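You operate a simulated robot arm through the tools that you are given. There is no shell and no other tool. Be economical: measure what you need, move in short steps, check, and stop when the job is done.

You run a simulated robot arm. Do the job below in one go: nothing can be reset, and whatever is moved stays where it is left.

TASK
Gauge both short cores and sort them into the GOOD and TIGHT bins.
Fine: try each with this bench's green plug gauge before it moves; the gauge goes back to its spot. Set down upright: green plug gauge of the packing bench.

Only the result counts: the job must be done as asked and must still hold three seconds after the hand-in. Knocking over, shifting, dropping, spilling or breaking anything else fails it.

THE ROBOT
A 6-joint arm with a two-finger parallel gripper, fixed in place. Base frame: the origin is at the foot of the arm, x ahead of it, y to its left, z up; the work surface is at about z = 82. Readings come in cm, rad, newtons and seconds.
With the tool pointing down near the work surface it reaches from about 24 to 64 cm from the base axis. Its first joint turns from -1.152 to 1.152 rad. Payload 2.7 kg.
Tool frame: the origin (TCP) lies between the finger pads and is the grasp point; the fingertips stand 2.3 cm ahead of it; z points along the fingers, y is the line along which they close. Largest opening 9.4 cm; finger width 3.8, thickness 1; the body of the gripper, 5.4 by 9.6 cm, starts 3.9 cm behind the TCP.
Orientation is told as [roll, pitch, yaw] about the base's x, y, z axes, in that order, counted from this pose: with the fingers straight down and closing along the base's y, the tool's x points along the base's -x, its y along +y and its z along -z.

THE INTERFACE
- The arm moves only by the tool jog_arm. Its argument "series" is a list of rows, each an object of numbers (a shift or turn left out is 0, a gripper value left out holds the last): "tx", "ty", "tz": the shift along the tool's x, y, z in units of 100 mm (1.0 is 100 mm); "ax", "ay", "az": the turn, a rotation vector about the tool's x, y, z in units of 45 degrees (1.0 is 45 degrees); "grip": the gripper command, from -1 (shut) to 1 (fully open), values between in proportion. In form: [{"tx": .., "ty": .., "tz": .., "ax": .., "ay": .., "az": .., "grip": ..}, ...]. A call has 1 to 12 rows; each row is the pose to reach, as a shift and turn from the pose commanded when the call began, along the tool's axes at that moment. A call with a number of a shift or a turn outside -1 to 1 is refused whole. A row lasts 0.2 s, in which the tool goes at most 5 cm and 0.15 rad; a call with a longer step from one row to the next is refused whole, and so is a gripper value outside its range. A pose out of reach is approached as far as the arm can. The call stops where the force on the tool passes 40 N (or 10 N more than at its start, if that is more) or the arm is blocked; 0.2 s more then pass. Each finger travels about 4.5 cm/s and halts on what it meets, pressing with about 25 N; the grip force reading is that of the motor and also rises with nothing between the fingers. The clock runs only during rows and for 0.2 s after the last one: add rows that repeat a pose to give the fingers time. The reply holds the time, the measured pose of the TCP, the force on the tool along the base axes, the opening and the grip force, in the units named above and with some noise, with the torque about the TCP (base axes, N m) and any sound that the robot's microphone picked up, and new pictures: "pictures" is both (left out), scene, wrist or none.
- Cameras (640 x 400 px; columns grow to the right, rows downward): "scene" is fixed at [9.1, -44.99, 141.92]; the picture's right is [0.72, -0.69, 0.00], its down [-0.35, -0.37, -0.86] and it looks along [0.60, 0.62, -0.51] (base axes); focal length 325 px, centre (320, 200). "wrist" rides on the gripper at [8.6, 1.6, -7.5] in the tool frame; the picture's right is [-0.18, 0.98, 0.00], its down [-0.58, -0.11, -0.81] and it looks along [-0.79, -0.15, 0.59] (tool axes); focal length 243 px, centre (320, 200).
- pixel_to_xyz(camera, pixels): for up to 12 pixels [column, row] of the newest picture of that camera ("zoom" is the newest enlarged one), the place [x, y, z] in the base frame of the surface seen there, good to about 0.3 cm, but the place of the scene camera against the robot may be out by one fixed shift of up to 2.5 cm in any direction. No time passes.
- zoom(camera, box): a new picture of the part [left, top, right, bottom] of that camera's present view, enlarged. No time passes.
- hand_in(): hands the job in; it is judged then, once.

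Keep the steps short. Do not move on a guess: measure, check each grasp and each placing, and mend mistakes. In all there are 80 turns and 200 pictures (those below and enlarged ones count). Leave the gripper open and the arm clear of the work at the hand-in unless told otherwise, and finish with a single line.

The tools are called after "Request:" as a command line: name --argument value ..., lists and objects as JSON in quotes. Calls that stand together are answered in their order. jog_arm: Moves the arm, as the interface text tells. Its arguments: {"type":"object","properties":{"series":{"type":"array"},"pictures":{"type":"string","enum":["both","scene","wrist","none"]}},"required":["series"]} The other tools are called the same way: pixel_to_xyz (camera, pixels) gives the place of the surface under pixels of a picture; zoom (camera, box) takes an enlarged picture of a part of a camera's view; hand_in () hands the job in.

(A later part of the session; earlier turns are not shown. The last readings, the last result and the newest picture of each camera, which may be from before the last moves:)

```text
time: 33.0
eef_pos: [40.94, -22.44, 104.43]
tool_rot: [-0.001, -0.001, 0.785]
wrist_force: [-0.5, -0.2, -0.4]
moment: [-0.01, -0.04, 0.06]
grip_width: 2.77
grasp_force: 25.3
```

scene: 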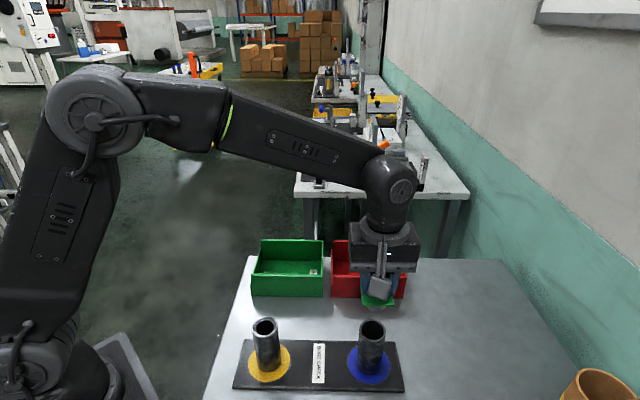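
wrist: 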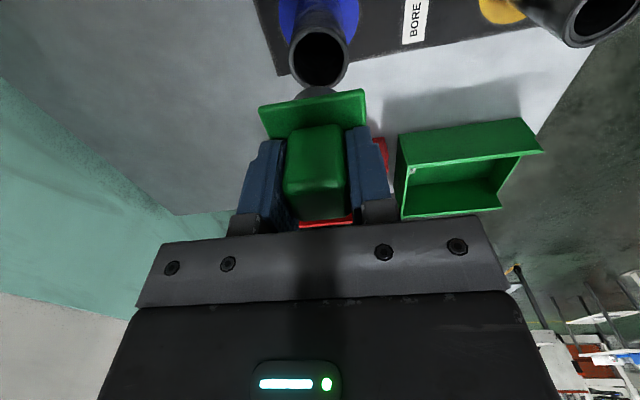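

The blue core is still upright and in place. Now moving sideways to the yellow core in two stages at the same height.

Request:
jog_arm --series '[{"ty": 0.05}, {"ty": 0.13}, {"ty": 0.23}, {"ty": 0.33, "tx": -0.01}, {"ty": 0.43, "tx": -0.01}, {"ty": 0.53, "tx": -0.01}, {"ty": 0.63, "tx": -0.01}, {"ty": 0.73, "tx": -0.01}, {"ty": 0.83, "tx": -0.015}, {"ty": 0.9, "tx": -0.015}, {"ty": 0.95, "tx": -0.015}]' --pictures "none"

Request:
jog_arm --series '[{"ty": 0.05}, {"ty": 0.13}, {"ty": 0.23}, {"ty": 0.33, "tx": -0.01}, {"ty": 0.43, "tx": -0.01}, {"ty": 0.53, "tx": -0.01}, {"ty": 0.63, "tx": -0.01}, {"ty": 0.73, "tx": -0.01}, {"ty": 0.83, "tx": -0.01}, {"ty": 0.9, "tx": -0.01}, {"ty": 0.945, "tx": -0.01}, {"ty": 0.945, "tx": -0.01}]'

Request:
zoom --camera "wrist" --box '[250, 0, 390, 110]'

Request:
zoom --camera "scene" --box '[220, 260, 320, 360]'

```text
time: 35.4
eef_pos: [34.34, -15.74, 104.47]
tool_rot: [-0.001, -0.002, 0.783]
wrist_force: [0.6, 0.5, -1.1]
moment: [-0.02, -0.03, -0.01]
grip_width: 2.78
grasp_force: 25.1
```

```text
time: 38.0
eef_pos: [27.69, -9.07, 104.31]
tool_rot: [0.0, -0.002, 0.784]
wrist_force: [-0.1, -0.4, -1.0]
moment: [0.0, 0.02, 0.02]
grip_width: 2.77
grasp_force: 24.7
```

scene: 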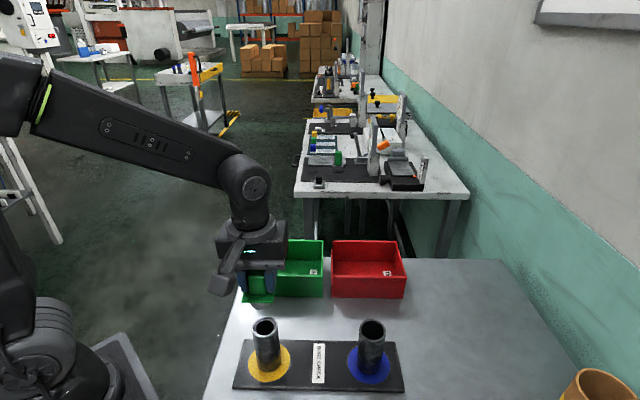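
wrist: 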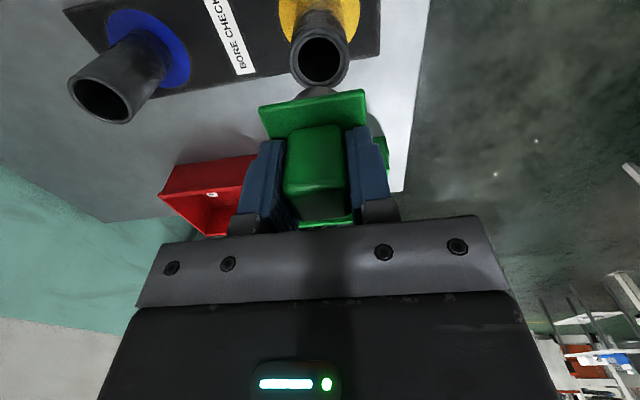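

```text
3.64 times, centred on (320, 55) of wrist
```

zoom: 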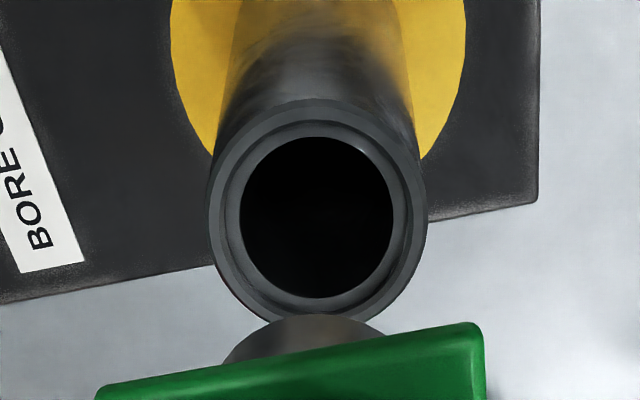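

```text
4.00 times, centred on (270, 310) of scene
```

zoom: 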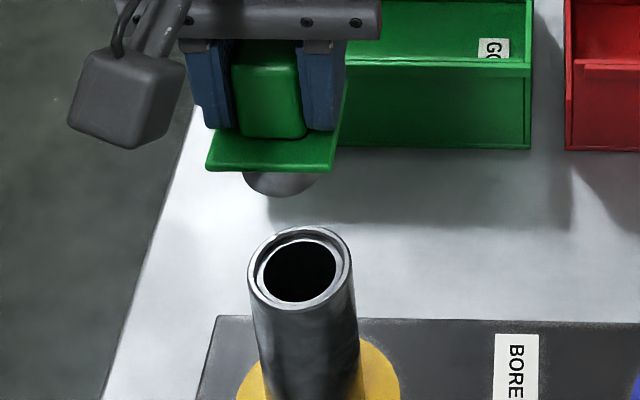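

The yellow core needs the same correction toward the camera, about 0.27 cm. I'll apply it and lower to just above the rim.

Request:
jog_arm --series '[{"tx": 0.027, "tz": 0.05}, {"tx": 0.027, "tz": 0.14}, {"tx": 0.027, "tz": 0.23}, {"tx": 0.027, "tz": 0.32}, {"tx": 0.027, "tz": 0.41}, {"tx": 0.027, "tz": 0.48}, {"tx": 0.027, "tz": 0.53}, {"tx": 0.027, "tz": 0.53}]' --pictures "wrist"

Request:
zoom --camera "wrist" --box '[260, 30, 380, 120]'

Request:
zoom --camera "scene" --box '[220, 280, 320, 380]'

```text
time: 39.8
eef_pos: [27.51, -9.23, 99.03]
tool_rot: [-0.001, -0.001, 0.785]
wrist_force: [-0.6, 0.3, -1.2]
moment: [0.01, -0.01, -0.01]
grip_width: 2.8
grasp_force: 24.7
```

wrist: 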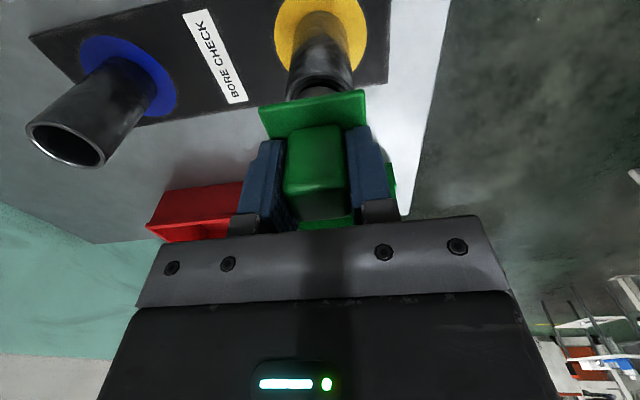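

```text
4.44 times, centred on (320, 75) of wrist
```

zoom: 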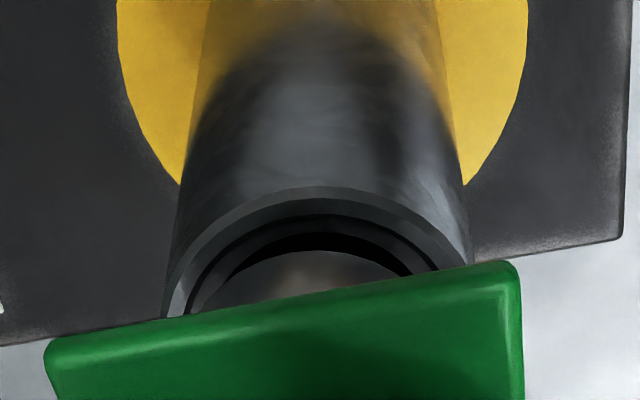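

```text
4.00 times, centred on (270, 330) of scene
```

zoom: 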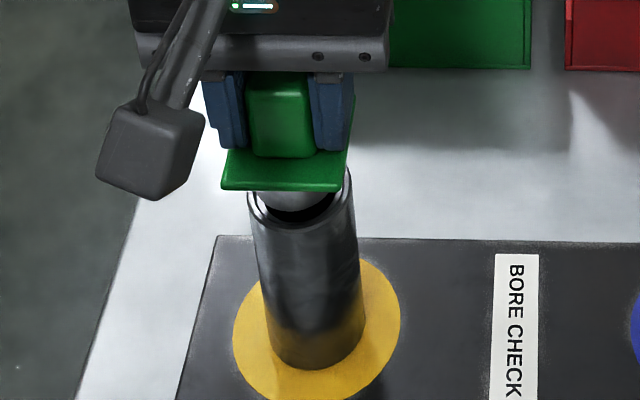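

Nearly concentric; I'll back off 0.13 cm in depth and lower gently, watching the force.

Request:
jog_arm --series '[{"tx": -0.013, "ty": -0.005, "tz": 0.015}, {"tx": -0.013, "ty": -0.005, "tz": 0.03}, {"tx": -0.013, "ty": -0.005, "tz": 0.045}, {"tx": -0.013, "ty": -0.005, "tz": 0.06}, {"tx": -0.013, "ty": -0.005, "tz": 0.075}, {"tx": -0.013, "ty": -0.005, "tz": 0.09}, {"tx": -0.013, "ty": -0.005, "tz": 0.1}]'

Request:
zoom --camera "scene" --box '[220, 280, 320, 380]'

```text
time: 41.4
eef_pos: [27.76, -9.21, 98.02]
tool_rot: [-0.001, -0.001, 0.786]
wrist_force: [0.0, 1.0, 0.2]
moment: [0.0, 0.0, 0.03]
grip_width: 2.76
grasp_force: 24.6
```

scene: 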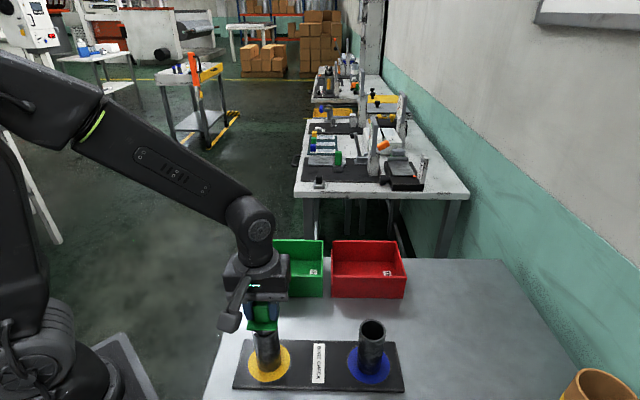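
wrist: 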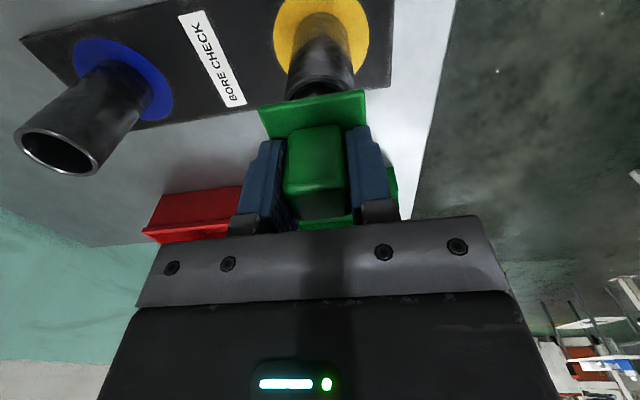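

```text
4.00 times, centred on (270, 330) of scene
```

zoom: 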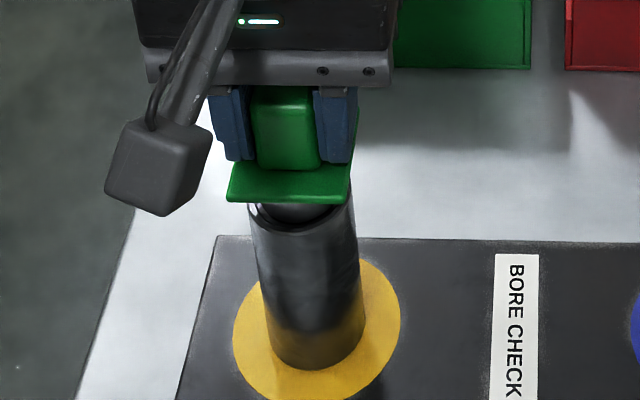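

Request:
jog_arm --series '[{"tz": 0.01}, {"tz": 0.02}, {"tz": 0.03}, {"tz": 0.04}, {"tz": 0.04}]' --pictures "wrist"

Request:
zoom --camera "wrist" --box '[260, 30, 380, 120]'

```text
time: 42.6
eef_pos: [27.66, -9.21, 97.77]
tool_rot: [-0.006, -0.003, 0.788]
wrist_force: [1.2, 2.7, 19.0]
moment: [-0.02, -0.05, -0.01]
grip_width: 2.79
grasp_force: 25.2
```

wrist: 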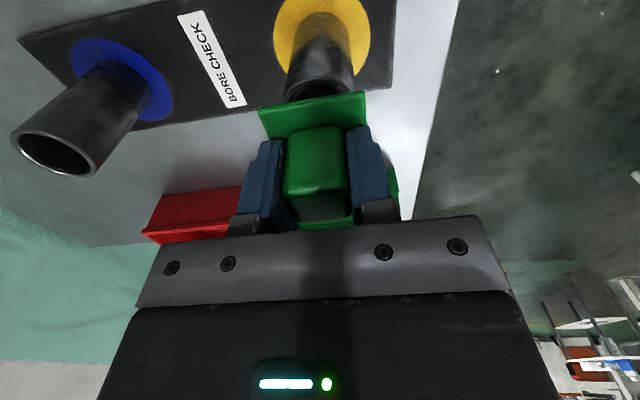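

```text
4.44 times, centred on (320, 75) of wrist
```

zoom: 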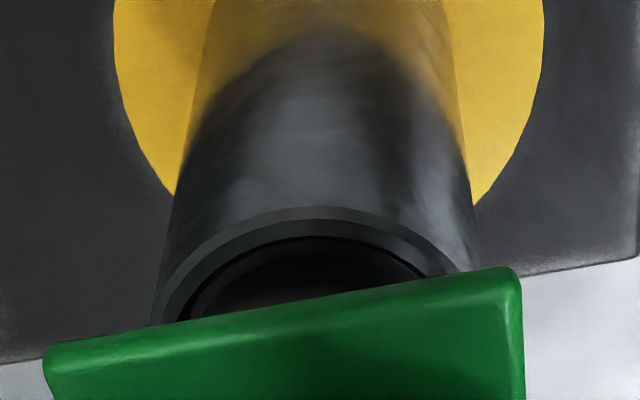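

Resistance of 19 N with near-zero moment at z 97.8. The plug is centred and only about 0.4 cm in, stopped by the narrow throat. The yellow core is TIGHT. Withdrawing straight up.

Request:
jog_arm --series '[{"tz": -0.02}, {"tz": -0.05}, {"tz": -0.1}, {"tz": -0.16}, {"tz": -0.23}, {"tz": -0.3}, {"tz": -0.38}, {"tz": -0.46}, {"tz": -0.54}, {"tz": -0.61}, {"tz": -0.67}, {"tz": -0.7}]'

```text
time: 45.2
eef_pos: [27.64, -9.26, 104.55]
tool_rot: [-0.001, -0.002, 0.786]
wrist_force: [-0.9, 0.6, -1.0]
moment: [0.0, -0.04, 0.0]
grip_width: 2.79
grasp_force: 25.1
```

scene: 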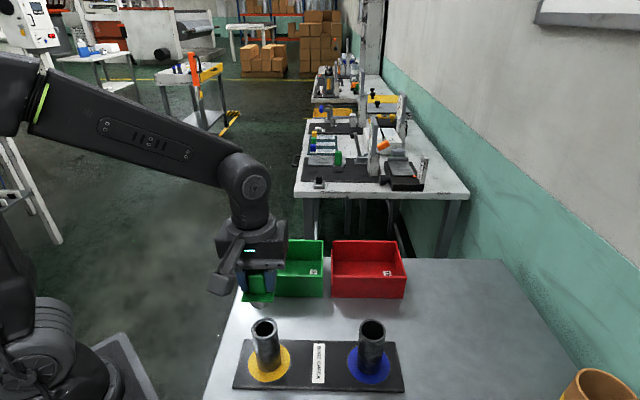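
wrist: 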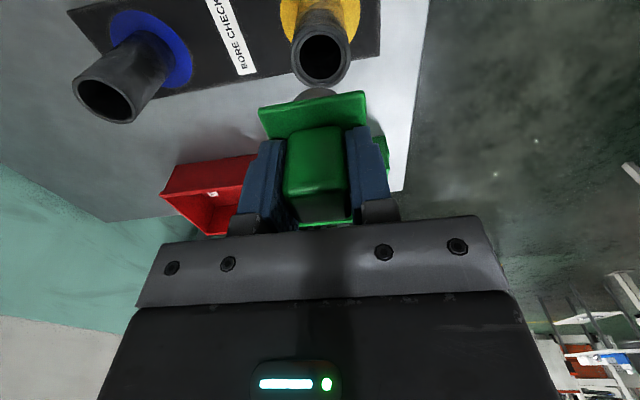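

The gauge is still firmly held. Carrying it back above its spot, TCP (40.98,-9.08).

Request:
jog_arm --series '[{"tx": -0.05, "ty": -0.05}, {"tx": -0.13, "ty": -0.13}, {"tx": -0.22, "ty": -0.22}, {"tx": -0.32, "ty": -0.32}, {"tx": -0.42, "ty": -0.41}, {"tx": -0.52, "ty": -0.51}, {"tx": -0.62, "ty": -0.61}, {"tx": -0.72, "ty": -0.71}, {"tx": -0.82, "ty": -0.81}, {"tx": -0.9, "ty": -0.89}, {"tx": -0.952, "ty": -0.933}, {"tx": -0.952, "ty": -0.933}]' --pictures "wrist"

```text
time: 47.8
eef_pos: [40.97, -8.98, 104.68]
tool_rot: [-0.002, -0.002, 0.787]
wrist_force: [0.3, -0.5, -0.8]
moment: [0.0, 0.02, 0.01]
grip_width: 2.8
grasp_force: 25.1
```

wrist: 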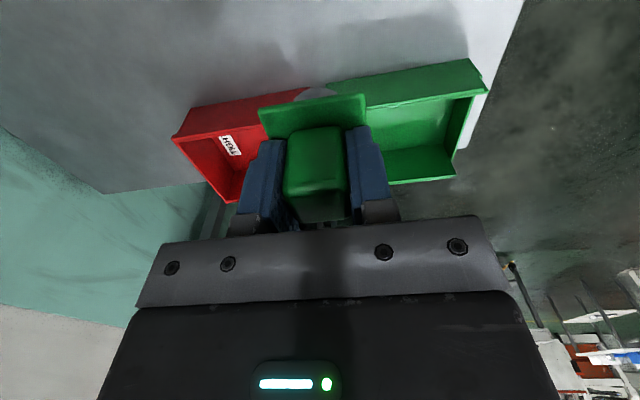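

Request:
jog_arm --series '[{"tz": 0.05}, {"tz": 0.13}, {"tz": 0.22}, {"tz": 0.31}, {"tz": 0.4}, {"tz": 0.49}, {"tz": 0.58}, {"tz": 0.67}, {"tz": 0.76}, {"tz": 0.84}, {"tz": 0.88}, {"tz": 0.9}]' --pictures "none"

Request:
jog_arm --series '[{"tz": 0.05}, {"tz": 0.13}, {"tz": 0.22}, {"tz": 0.31}, {"tz": 0.4}, {"tz": 0.49}, {"tz": 0.56}, {"tz": 0.6}, {"tz": 0.63}, {"tz": 0.65}, {"tz": 0.65}]'

```text
time: 50.4
eef_pos: [41.06, -9.02, 95.73]
tool_rot: [-0.002, 0.0, 0.787]
wrist_force: [-0.3, 0.0, -1.0]
moment: [-0.03, 0.0, 0.0]
grip_width: 2.78
grasp_force: 24.7
```

```text
time: 52.8
eef_pos: [41.06, -9.06, 89.12]
tool_rot: [-0.003, -0.002, 0.786]
wrist_force: [-0.3, 0.3, -2.5]
moment: [0.06, 0.01, 0.0]
grip_width: 2.79
grasp_force: 24.8
```

scene: 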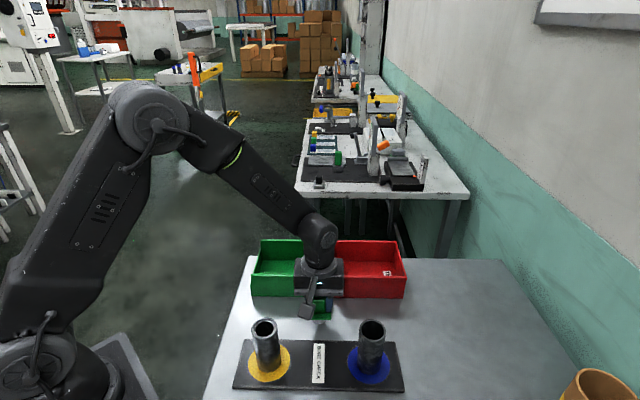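
wrist: 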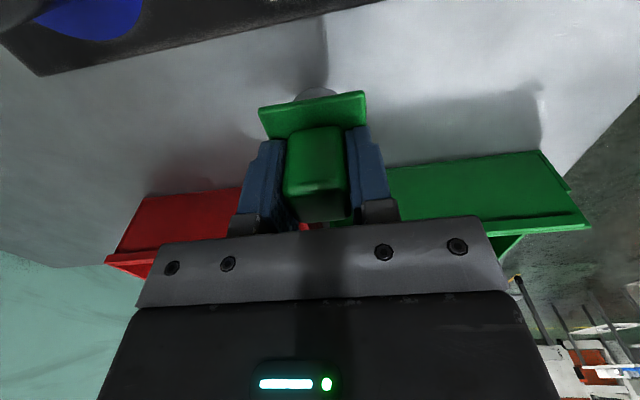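

I'm at the right place, about 1.6 cm above the set-down. Creeping down until contact.

Request:
jog_arm --series '[{"tz": 0.02}, {"tz": 0.04}, {"tz": 0.06}, {"tz": 0.08}, {"tz": 0.1}, {"tz": 0.12}, {"tz": 0.135}, {"tz": 0.15}, {"tz": 0.155}]' --pictures "wrist"

```text
time: 54.8
eef_pos: [40.95, -9.0, 87.61]
tool_rot: [-0.001, 0.001, 0.783]
wrist_force: [-0.2, -0.1, -1.3]
moment: [-0.01, 0.04, 0.02]
grip_width: 2.77
grasp_force: 24.7
```

wrist: 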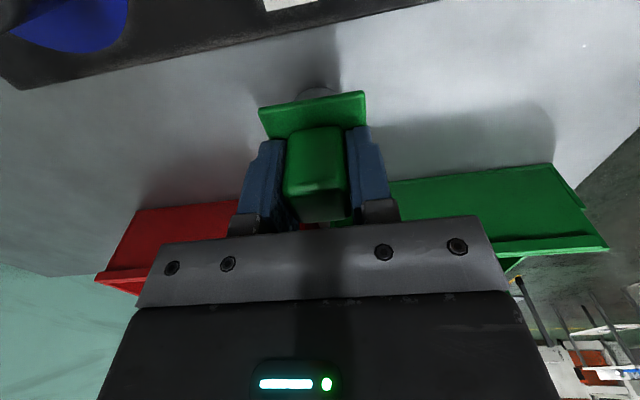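

Request:
jog_arm --series '[{"tz": 0.008}, {"tz": 0.014}, {"tz": 0.02}, {"tz": 0.02}]' --pictures "none"

```text
time: 55.8
eef_pos: [40.97, -9.11, 87.61]
tool_rot: [-0.002, -0.003, 0.786]
wrist_force: [-0.1, 0.1, -1.5]
moment: [0.03, -0.01, 0.01]
grip_width: 2.77
grasp_force: 24.8
```

No contact yet; I'll go down another 0.2 cm.

Request:
jog_arm --series '[{"tz": 0.008}, {"tz": 0.014}, {"tz": 0.02}, {"tz": 0.02}]' --pictures "none"

```text
time: 56.8
eef_pos: [41.04, -9.2, 87.32]
tool_rot: [-0.004, -0.003, 0.785]
wrist_force: [-4.4, 0.7, 17.0]
moment: [0.03, 0.3, -0.03]
grip_width: 2.73
grasp_force: 24.8
```

Contact at 17 N. I'll ease up 0.1 cm to relieve the pressure, then open.

Request:
jog_arm --series '[{"tz": -0.01}, {"tz": -0.01, "grip": -0.2}, {"tz": -0.01, "grip": 0}, {"tz": -0.01, "grip": 0.4}, {"tz": -0.01, "grip": 1}, {"tz": -0.01, "grip": 1}, {"tz": -0.01, "grip": 1}, {"tz": -0.01, "grip": 1}]'

```text
time: 58.6
eef_pos: [41.06, -9.06, 87.41]
tool_rot: [-0.002, -0.002, 0.784]
wrist_force: [-0.3, 0.1, 0.5]
moment: [0.01, -0.02, -0.01]
grip_width: 9.43
grasp_force: 0.0
```

scene: 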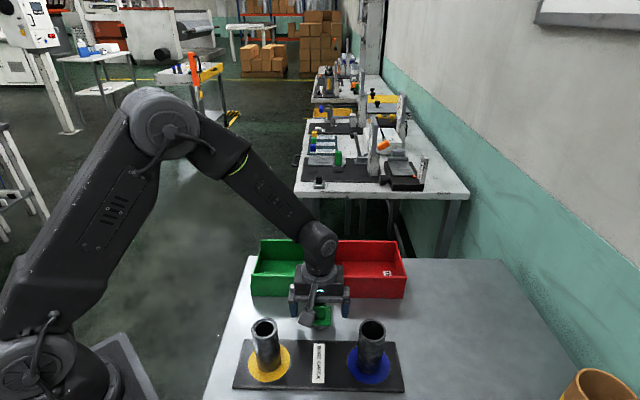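
wrist: 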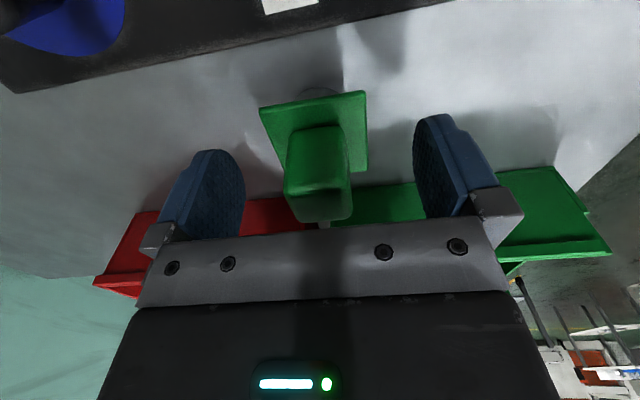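

The gauge stands upright and free. Raising straight up, then checking its position.

Request:
jog_arm --series '[{"tz": -0.1}, {"tz": -0.3}, {"tz": -0.6}, {"tz": -0.9}, {"tz": -1.0}, {"tz": -1.0}]'

Request:
pixel_to_xyz --camera "wrist" --pixels '[[280, 30], [346, 17], [351, 82], [318, 88]]'

Request:
zoom --camera "scene" --box '[290, 280, 350, 335]'

```text
time: 60.0
eef_pos: [40.98, -9.12, 97.29]
tool_rot: [-0.002, -0.003, 0.785]
wrist_force: [-0.1, -0.1, 0.0]
moment: [0.02, -0.01, -0.01]
grip_width: 9.38
grasp_force: 0.2
```

scene: 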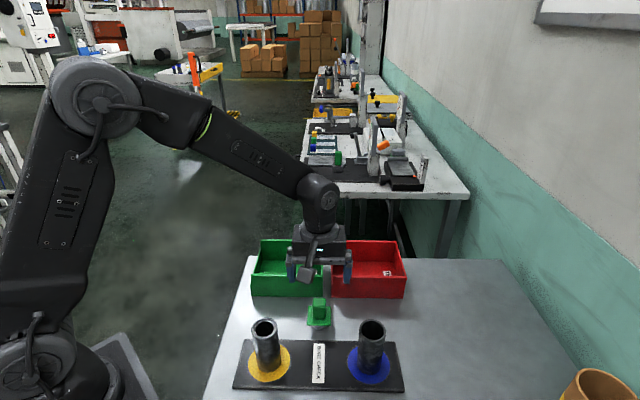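
wrist: 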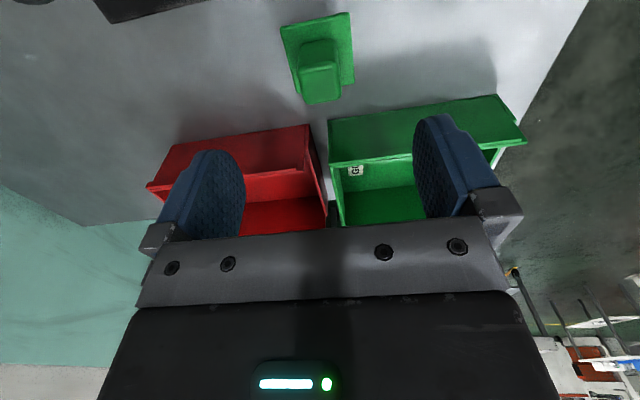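

```text
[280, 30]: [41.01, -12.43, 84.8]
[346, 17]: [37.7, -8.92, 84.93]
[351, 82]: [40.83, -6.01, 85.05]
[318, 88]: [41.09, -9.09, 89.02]
```

```text
7.27 times, centred on (320, 308) of scene
```

zoom: 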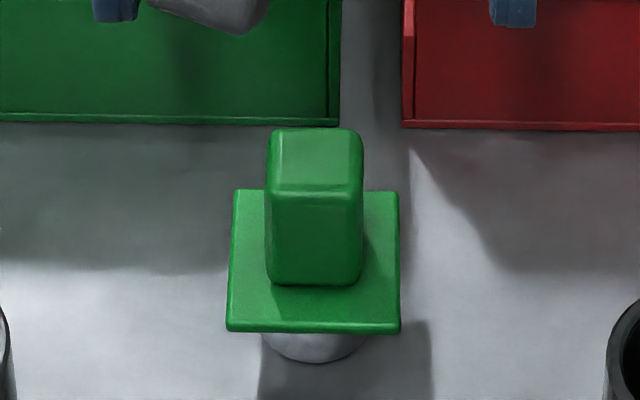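

The gauge is back within about 0.2 cm and upright. Next I'll measure the bin interiors for the placements.

Request:
pixel_to_xyz --camera "wrist" --pixels '[[150, 187], [306, 127], [327, 120], [497, 96], [522, 143], [300, 168], [334, 166], [325, 205], [285, 215], [380, 205], [330, 188], [270, 190]]'

Request:
pixel_to_xyz --camera "scene" --pixels '[[252, 275], [262, 241], [322, 242], [325, 272], [332, 272], [333, 242], [399, 242], [405, 275], [375, 260], [270, 258], [287, 262], [380, 275]]'

Request:
zoom --camera "scene" --box '[240, 225, 420, 305]'

```text
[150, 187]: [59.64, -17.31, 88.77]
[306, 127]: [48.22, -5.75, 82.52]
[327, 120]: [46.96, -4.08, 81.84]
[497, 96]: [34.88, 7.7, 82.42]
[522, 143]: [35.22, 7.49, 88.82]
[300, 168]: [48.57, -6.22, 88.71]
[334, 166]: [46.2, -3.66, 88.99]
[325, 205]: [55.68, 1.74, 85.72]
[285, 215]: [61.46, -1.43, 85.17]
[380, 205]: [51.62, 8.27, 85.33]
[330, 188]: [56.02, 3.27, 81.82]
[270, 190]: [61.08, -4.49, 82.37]
```

```text
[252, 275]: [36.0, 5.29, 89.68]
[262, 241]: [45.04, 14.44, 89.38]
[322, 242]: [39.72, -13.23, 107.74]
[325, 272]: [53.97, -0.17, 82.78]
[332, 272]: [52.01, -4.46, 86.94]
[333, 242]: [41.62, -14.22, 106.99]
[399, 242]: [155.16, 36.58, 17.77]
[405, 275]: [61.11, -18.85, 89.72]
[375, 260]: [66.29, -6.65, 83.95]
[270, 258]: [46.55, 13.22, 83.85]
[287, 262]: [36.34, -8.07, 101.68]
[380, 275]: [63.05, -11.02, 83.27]
```

```text
3.56 times, centred on (330, 265) of scene
```

zoom: 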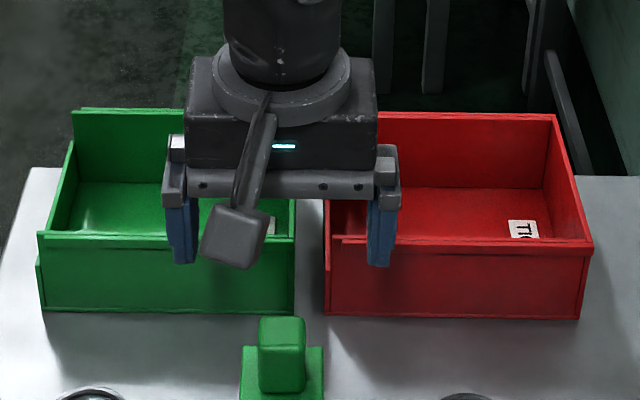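

Red bin centre is about (58.4,-7.3), green about (45.1,6.2), with rims at 88.8 and floors near 82.7. Now moving over the blue core with the gripper open.

Request:
jog_arm --series '[{"tz": -0.2}, {"tx": 0.2, "ty": -0.2, "tz": -0.3}, {"tx": 0.45, "ty": -0.45, "tz": -0.3}, {"tx": 0.7, "ty": -0.7, "tz": -0.3}, {"tx": 0.9, "ty": -0.88, "tz": -0.3}, {"tx": 0.97, "ty": -0.94, "tz": -0.3}, {"tx": 0.97, "ty": -0.94, "tz": -0.3}]' --pictures "wrist"

Request:
zoom --camera "wrist" --box '[250, 0, 390, 110]'

```text
time: 61.6
eef_pos: [40.91, -22.59, 100.3]
tool_rot: [-0.001, -0.002, 0.785]
wrist_force: [0.4, -0.6, -0.3]
moment: [-0.01, 0.05, -0.02]
grip_width: 9.4
grasp_force: 0.1
```

wrist: 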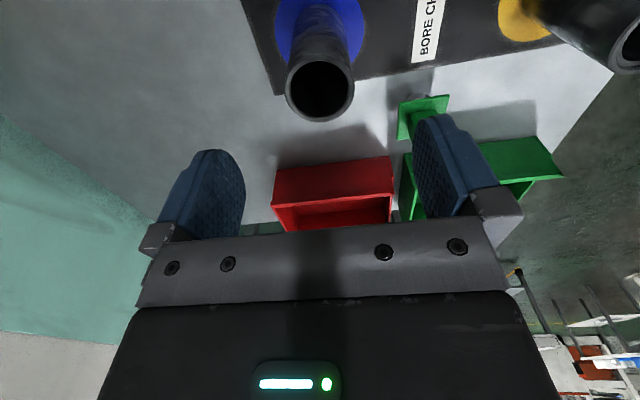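

```text
3.64 times, centred on (320, 55) of wrist
```

zoom: 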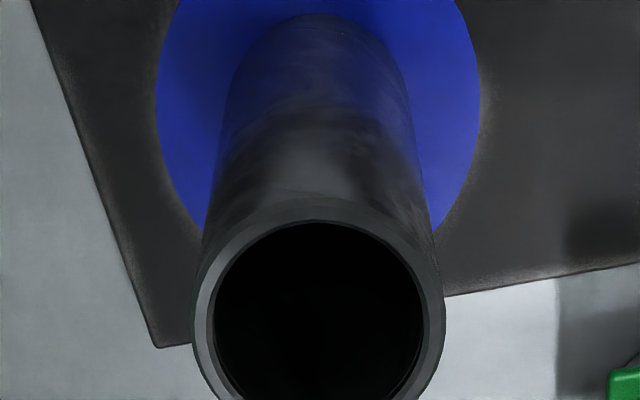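

The core is centred under the TCP in both directions. Lowering around it, to z ≈ 90.3.

Request:
jog_arm --series '[{"tz": 0.2}, {"tz": 0.4}, {"tz": 0.6}, {"tz": 0.75}, {"tz": 0.88}, {"tz": 0.96}, {"tz": 1.0}, {"tz": 1.0}]'

```text
time: 63.4
eef_pos: [40.82, -22.57, 90.3]
tool_rot: [-0.002, -0.001, 0.785]
wrist_force: [-0.1, -1.2, 0.5]
moment: [0.01, 0.01, -0.01]
grip_width: 9.39
grasp_force: 0.0
```

scene: 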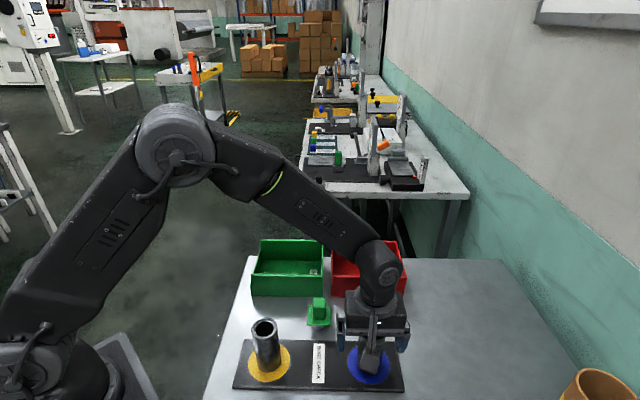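
wrist: 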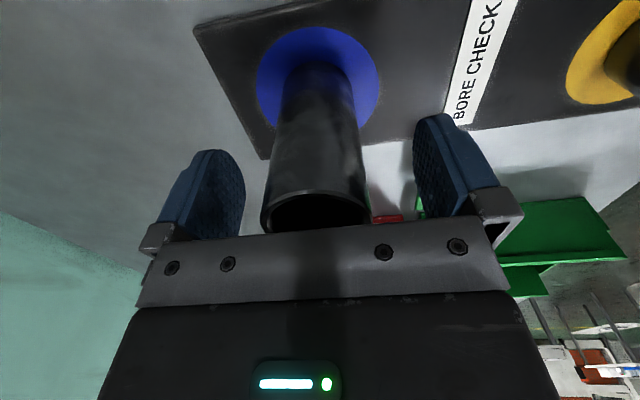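

Core is between the fingers. I'll go 0.4 cm lower and close.

Request:
jog_arm --series '[{"tz": 0.04}, {"tz": 0.04, "grip": 0.2}, {"tz": 0.04, "grip": 0}, {"tz": 0.04, "grip": -1}, {"tz": 0.04, "grip": -1}, {"tz": 0.04, "grip": -1}, {"tz": 0.04, "grip": -1}, {"tz": 0.04, "grip": -1}, {"tz": 0.04, "grip": -1}]' --pictures "wrist"

```text
time: 65.4
eef_pos: [40.9, -22.58, 90.1]
tool_rot: [-0.003, -0.003, 0.787]
wrist_force: [1.3, -2.1, 2.3]
moment: [-0.2, -0.17, -0.02]
grip_width: 4.54
grasp_force: 25.5
```

wrist: 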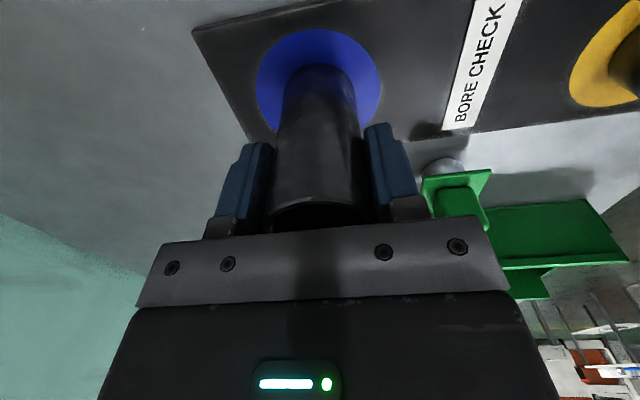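

Gripped at 4.54 and still upright. Lifting slowly.

Request:
jog_arm --series '[{"tz": -0.015}, {"tz": -0.03}, {"tz": -0.05}, {"tz": -0.08}, {"tz": -0.13}, {"tz": -0.2}, {"tz": -0.28}, {"tz": -0.36}, {"tz": -0.44}, {"tz": -0.52}, {"tz": -0.58}, {"tz": -0.6}]'

```text
time: 68.0
eef_pos: [40.77, -22.58, 95.94]
tool_rot: [-0.001, -0.001, 0.785]
wrist_force: [-0.5, 0.0, 0.1]
moment: [-0.01, 0.02, -0.02]
grip_width: 4.53
grasp_force: 24.5
```

scene: 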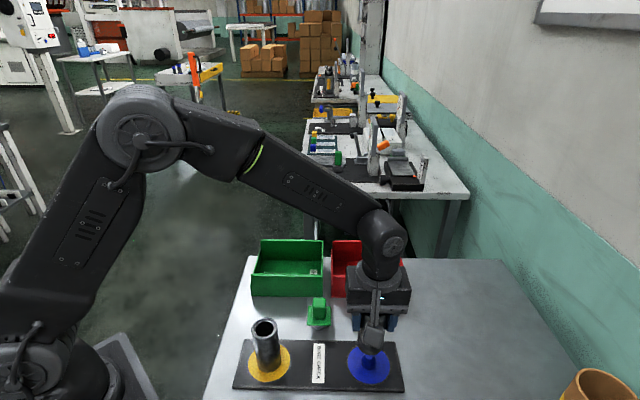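
wrist: 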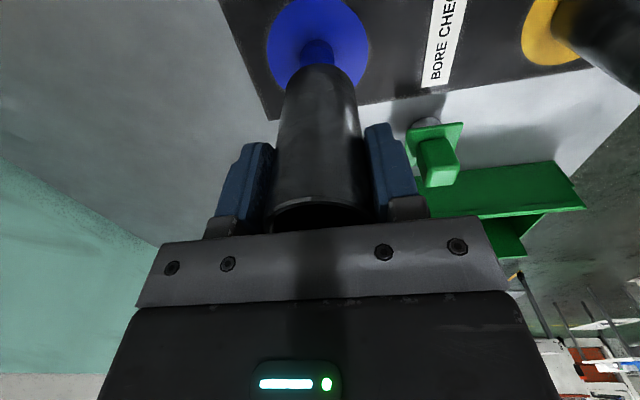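

The core is held. Raising to a safe carrying height, then moving to the green GOOD bin.

Request:
jog_arm --series '[{"tz": -0.05}, {"tz": -0.13}, {"tz": -0.23}, {"tz": -0.33}, {"tz": -0.43}, {"tz": -0.53}, {"tz": -0.63}, {"tz": -0.73}, {"tz": -0.82}, {"tz": -0.88}, {"tz": -0.9}]' --pictures "none"

Request:
jog_arm --series '[{"tx": -0.04, "ty": 0.03}, {"tx": -0.1, "ty": 0.08}, {"tx": -0.19, "ty": 0.14}, {"tx": -0.28, "ty": 0.21}, {"tx": -0.37, "ty": 0.28}, {"tx": -0.46, "ty": 0.35}, {"tx": -0.55, "ty": 0.41}, {"tx": -0.64, "ty": 0.47}, {"tx": -0.71, "ty": 0.53}, {"tx": -0.76, "ty": 0.56}, {"tx": -0.78, "ty": 0.58}]' --pictures "none"

Request:
jog_arm --series '[{"tx": -0.04, "ty": 0.03}, {"tx": -0.1, "ty": 0.08}, {"tx": -0.19, "ty": 0.14}, {"tx": -0.28, "ty": 0.21}, {"tx": -0.37, "ty": 0.28}, {"tx": -0.46, "ty": 0.35}, {"tx": -0.55, "ty": 0.41}, {"tx": -0.64, "ty": 0.47}, {"tx": -0.71, "ty": 0.53}, {"tx": -0.76, "ty": 0.56}, {"tx": -0.78, "ty": 0.58}]'

```text
time: 70.4
eef_pos: [40.69, -22.5, 104.9]
tool_rot: [-0.002, -0.002, 0.786]
wrist_force: [-0.4, 0.3, -0.6]
moment: [0.02, -0.01, -0.04]
grip_width: 4.52
grasp_force: 24.8
```

```text
time: 72.8
eef_pos: [42.08, -12.89, 105.01]
tool_rot: [-0.001, -0.003, 0.787]
wrist_force: [-0.5, -0.2, -0.8]
moment: [0.01, 0.01, -0.01]
grip_width: 4.53
grasp_force: 25.2
```

```text
time: 75.2
eef_pos: [43.67, -3.36, 105.06]
tool_rot: [0.0, -0.001, 0.785]
wrist_force: [0.4, 0.1, -1.1]
moment: [0.01, 0.01, -0.02]
grip_width: 4.56
grasp_force: 25.0
```

scene: 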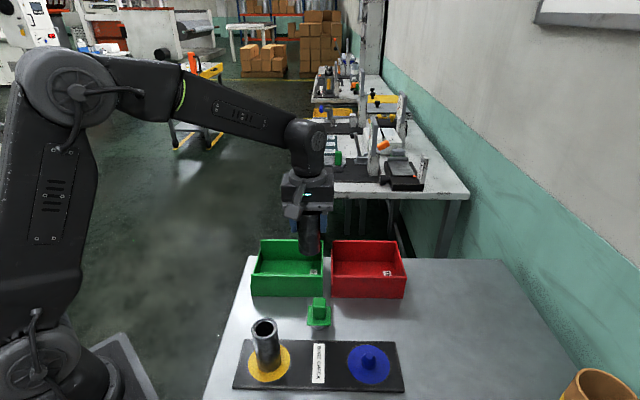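
wrist: 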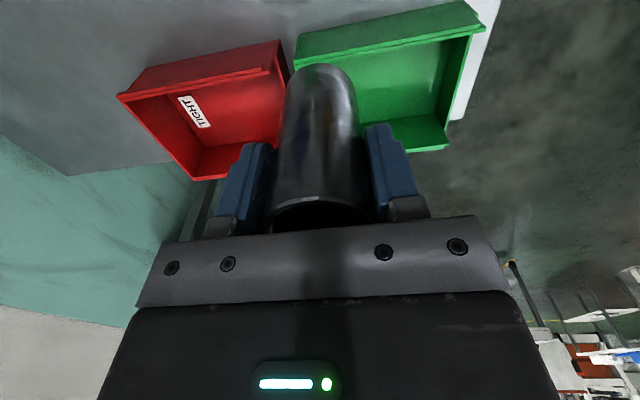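

The core hangs upright and I'm approaching the green bin. Measuring the bin from here.

Request:
pixel_to_xyz --camera "wrist" --pixels '[[300, 66], [478, 32], [446, 145], [400, 130], [400, 90], [420, 60], [375, 75], [118, 96], [270, 70], [195, 178], [230, 160], [235, 120]]'

```text
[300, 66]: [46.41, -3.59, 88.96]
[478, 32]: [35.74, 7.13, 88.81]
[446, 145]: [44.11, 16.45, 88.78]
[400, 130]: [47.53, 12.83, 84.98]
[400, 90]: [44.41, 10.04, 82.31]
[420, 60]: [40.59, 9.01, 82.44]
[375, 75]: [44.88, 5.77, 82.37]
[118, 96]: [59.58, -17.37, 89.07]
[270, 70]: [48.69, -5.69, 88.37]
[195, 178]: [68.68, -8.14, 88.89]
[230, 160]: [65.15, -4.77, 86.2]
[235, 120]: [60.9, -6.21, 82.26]
```

Request:
jog_arm --series '[{"tx": -0.04, "ty": 0.03}, {"tx": -0.1, "ty": 0.08}, {"tx": -0.19, "ty": 0.14}, {"tx": -0.28, "ty": 0.21}, {"tx": -0.37, "ty": 0.28}, {"tx": -0.46, "ty": 0.35}, {"tx": -0.55, "ty": 0.41}, {"tx": -0.64, "ty": 0.47}, {"tx": -0.72, "ty": 0.53}, {"tx": -0.78, "ty": 0.56}, {"tx": -0.8, "ty": 0.575}]' --pictures "none"

Request:
jog_arm --series '[{"tz": 0.05}, {"tz": 0.14}, {"tz": 0.24}, {"tz": 0.34}, {"tz": 0.44}, {"tz": 0.54}, {"tz": 0.64}, {"tz": 0.74}, {"tz": 0.84}, {"tz": 0.92}, {"tz": 0.98}, {"tz": 1.0}]'

```text
time: 77.6
eef_pos: [45.15, 6.37, 104.98]
tool_rot: [-0.002, -0.001, 0.787]
wrist_force: [0.1, -0.5, -1.0]
moment: [-0.01, 0.02, 0.02]
grip_width: 4.5
grasp_force: 25.0
```

```text
time: 80.2
eef_pos: [45.09, 6.4, 94.91]
tool_rot: [-0.002, -0.002, 0.785]
wrist_force: [0.2, -0.4, -0.4]
moment: [0.0, -0.01, 0.0]
grip_width: 4.53
grasp_force: 25.0
```

scene: 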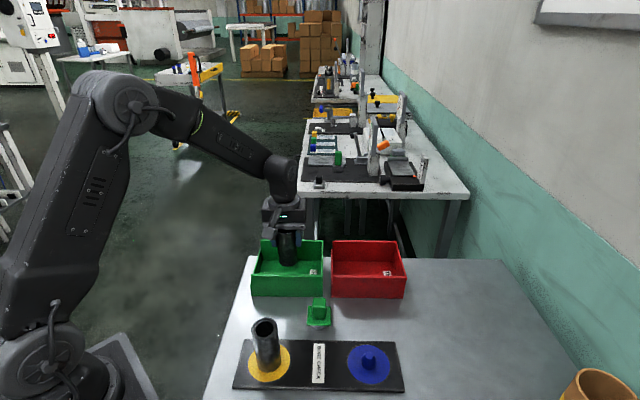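
wrist: 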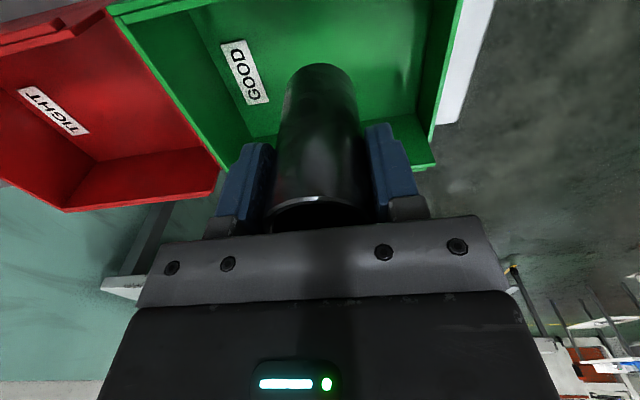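

The core is over the middle of the GOOD bin. Lowering most of the way, then creeping.

Request:
jog_arm --series '[{"tz": 0.06}, {"tz": 0.14}, {"tz": 0.22}, {"tz": 0.3}, {"tz": 0.37}, {"tz": 0.43}, {"tz": 0.46}, {"tz": 0.48}, {"tz": 0.5}, {"tz": 0.52}, {"tz": 0.54}]' --pictures "wrist"

```text
time: 82.6
eef_pos: [45.13, 6.43, 89.68]
tool_rot: [-0.002, -0.003, 0.784]
wrist_force: [-3.4, -0.6, 11.3]
moment: [-0.31, 0.35, 0.0]
grip_width: 4.5
grasp_force: 24.9
```

wrist: 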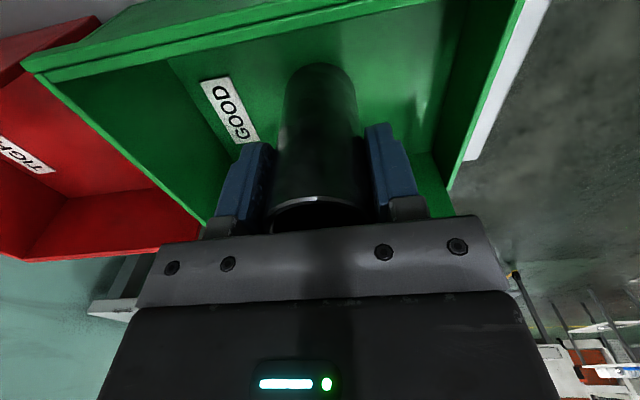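

Contact with the floor at 11 N. Easing up slightly and opening partway so the fingers stay clear of the bin walls.

Request:
jog_arm --series '[{"tz": -0.005}, {"tz": -0.005, "grip": 0.1}, {"tz": -0.005, "grip": 0.3}, {"tz": -0.005, "grip": 0.5}, {"tz": -0.005, "grip": 0.5}, {"tz": -0.005, "grip": 0.5}]' --pictures "wrist"

```text
time: 84.0
eef_pos: [45.21, 6.41, 89.6]
tool_rot: [-0.001, -0.003, 0.785]
wrist_force: [0.3, 0.2, 0.1]
moment: [0.02, -0.01, 0.03]
grip_width: 7.06
grasp_force: 0.1
```

wrist: 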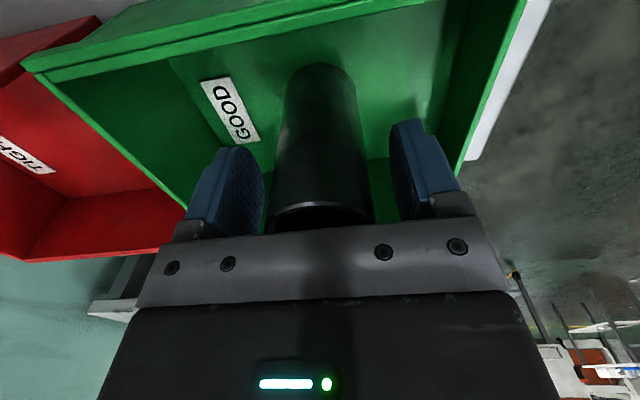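

The core stands free. Raising straight up to clear it.

Request:
jog_arm --series '[{"tz": -0.1}, {"tz": -0.3}, {"tz": -0.55}, {"tz": -0.8}, {"tz": -0.95}, {"tz": -1.0}, {"tz": -1.0}]'

```text
time: 85.6
eef_pos: [44.97, 6.24, 99.66]
tool_rot: [0.0, -0.002, 0.787]
wrist_force: [0.2, 0.4, 0.0]
moment: [-0.01, 0.01, -0.02]
grip_width: 7.07
grasp_force: 0.0
```

scene: 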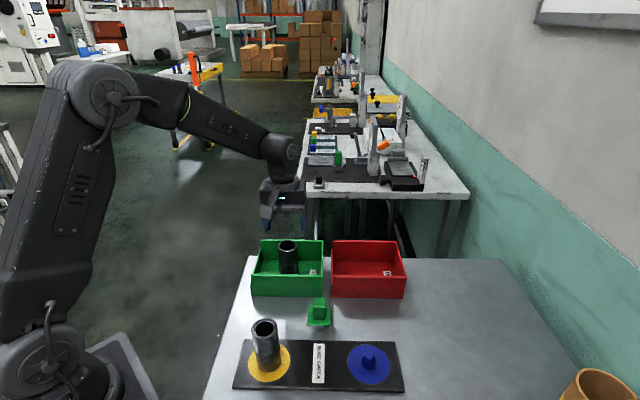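
wrist: 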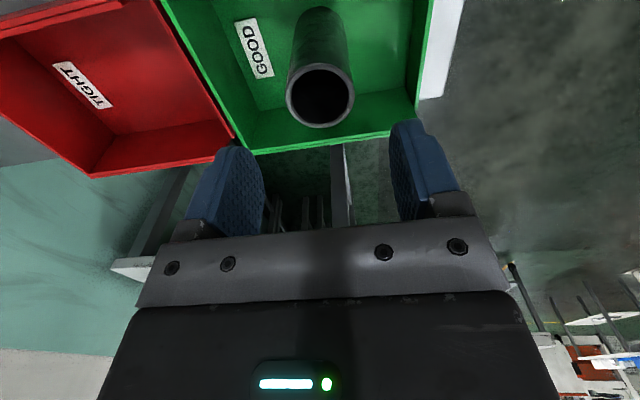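

The blue core is upright in the GOOD bin. Now travelling to above the yellow core with the gripper open.

Request:
jog_arm --series '[{"tz": -0.2, "grip": 1}, {"tx": 0.2, "ty": 0.01, "tz": -0.2}, {"tx": 0.45, "ty": 0.025, "tz": -0.2}, {"tx": 0.7, "ty": 0.045, "tz": -0.2}, {"tx": 0.9, "ty": 0.055, "tz": -0.2}]' --pictures "none"

Request:
jog_arm --series '[{"tx": 0.2, "ty": 0.01}, {"tx": 0.45, "ty": 0.025}, {"tx": 0.7, "ty": 0.045}, {"tx": 0.9, "ty": 0.055}, {"tx": 0.9, "ty": 0.055}]' --pictures "none"

Request:
jog_arm --series '[{"tx": 0.2, "ty": 0.01}, {"tx": 0.4, "ty": 0.02}, {"tx": 0.53, "ty": 0.028}, {"tx": 0.53, "ty": 0.028}]'

Request:
zoom --camera "wrist" --box '[250, 0, 410, 110]'

```text
time: 86.8
eef_pos: [38.39, 0.29, 101.65]
tool_rot: [-0.001, -0.001, 0.786]
wrist_force: [0.3, 0.8, 0.3]
moment: [-0.01, 0.01, 0.01]
grip_width: 9.41
grasp_force: 0.0
```

```text
time: 88.0
eef_pos: [31.54, -5.44, 101.63]
tool_rot: [-0.004, -0.003, 0.784]
wrist_force: [0.0, 0.0, 0.5]
moment: [0.02, -0.01, 0.01]
grip_width: 9.41
grasp_force: 0.1
```

```text
time: 89.0
eef_pos: [27.54, -8.99, 101.64]
tool_rot: [0.0, 0.0, 0.785]
wrist_force: [0.1, -0.7, -0.5]
moment: [0.02, -0.03, 0.03]
grip_width: 9.39
grasp_force: 0.2
```

scene: 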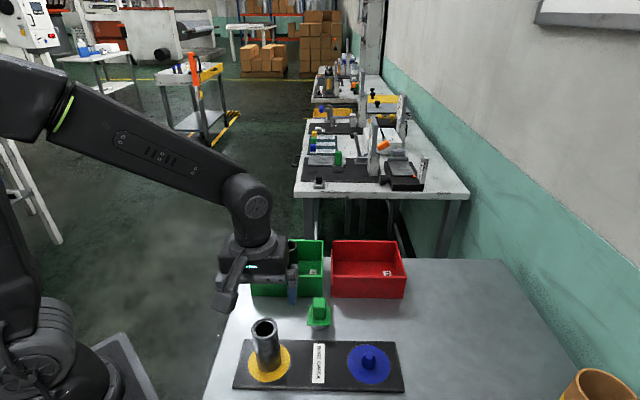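
wrist: 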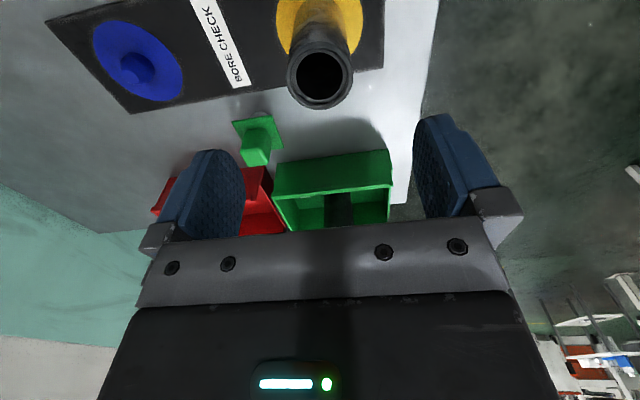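

```text
3.64 times, centred on (330, 55) of wrist
```

zoom: 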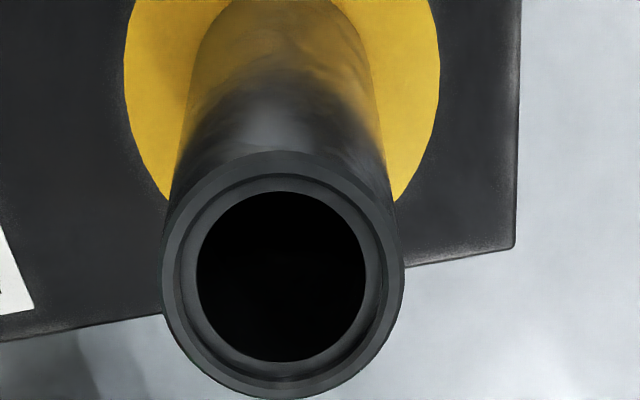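

The core is laterally centred but 0.3 cm nearer the camera. Correcting for that and descending around it.

Request:
jog_arm --series '[{"tx": 0.03, "ty": 0.005, "tz": 0.1}, {"tx": 0.03, "ty": 0.005, "tz": 0.3}, {"tx": 0.03, "ty": 0.005, "tz": 0.5}, {"tx": 0.03, "ty": 0.005, "tz": 0.7}, {"tx": 0.03, "ty": 0.005, "tz": 0.85}, {"tx": 0.03, "ty": 0.005, "tz": 0.95}, {"tx": 0.03, "ty": 0.005, "tz": 1.0}, {"tx": 0.03, "ty": 0.005, "tz": 1.0}]'

```text
time: 90.8
eef_pos: [27.37, -9.36, 91.53]
tool_rot: [-0.002, -0.002, 0.786]
wrist_force: [-0.4, -0.7, -0.6]
moment: [-0.04, -0.02, 0.03]
grip_width: 9.4
grasp_force: 0.0
```

scene: 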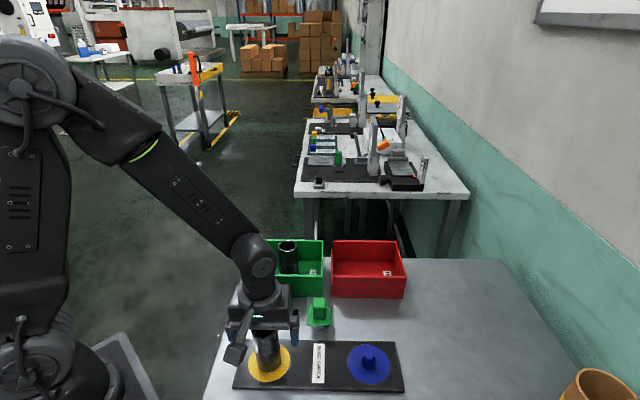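
wrist: 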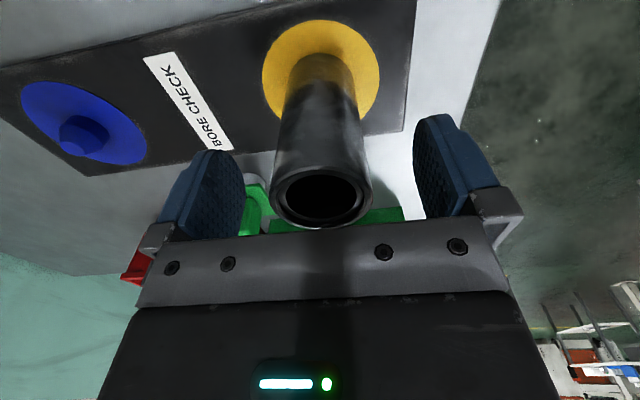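

Well placed. Lowering 1.5 cm and closing.

Request:
jog_arm --series '[{"tz": 0.08}, {"tz": 0.145}, {"tz": 0.145, "grip": 0.2}, {"tz": 0.145, "grip": 0}, {"tz": 0.145, "grip": -1}, {"tz": 0.145, "grip": -1}, {"tz": 0.145, "grip": -1}, {"tz": 0.145, "grip": -1}, {"tz": 0.145, "grip": -1}, {"tz": 0.145, "grip": -1}]' --pictures "wrist"

```text
time: 93.0
eef_pos: [27.5, -9.3, 90.0]
tool_rot: [0.001, -0.002, 0.785]
wrist_force: [-2.0, 2.6, 0.9]
moment: [0.27, 0.21, -0.01]
grip_width: 4.5
grasp_force: 24.7
```

wrist: 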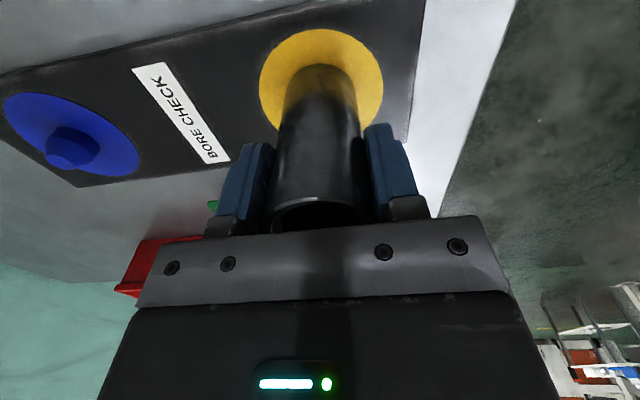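

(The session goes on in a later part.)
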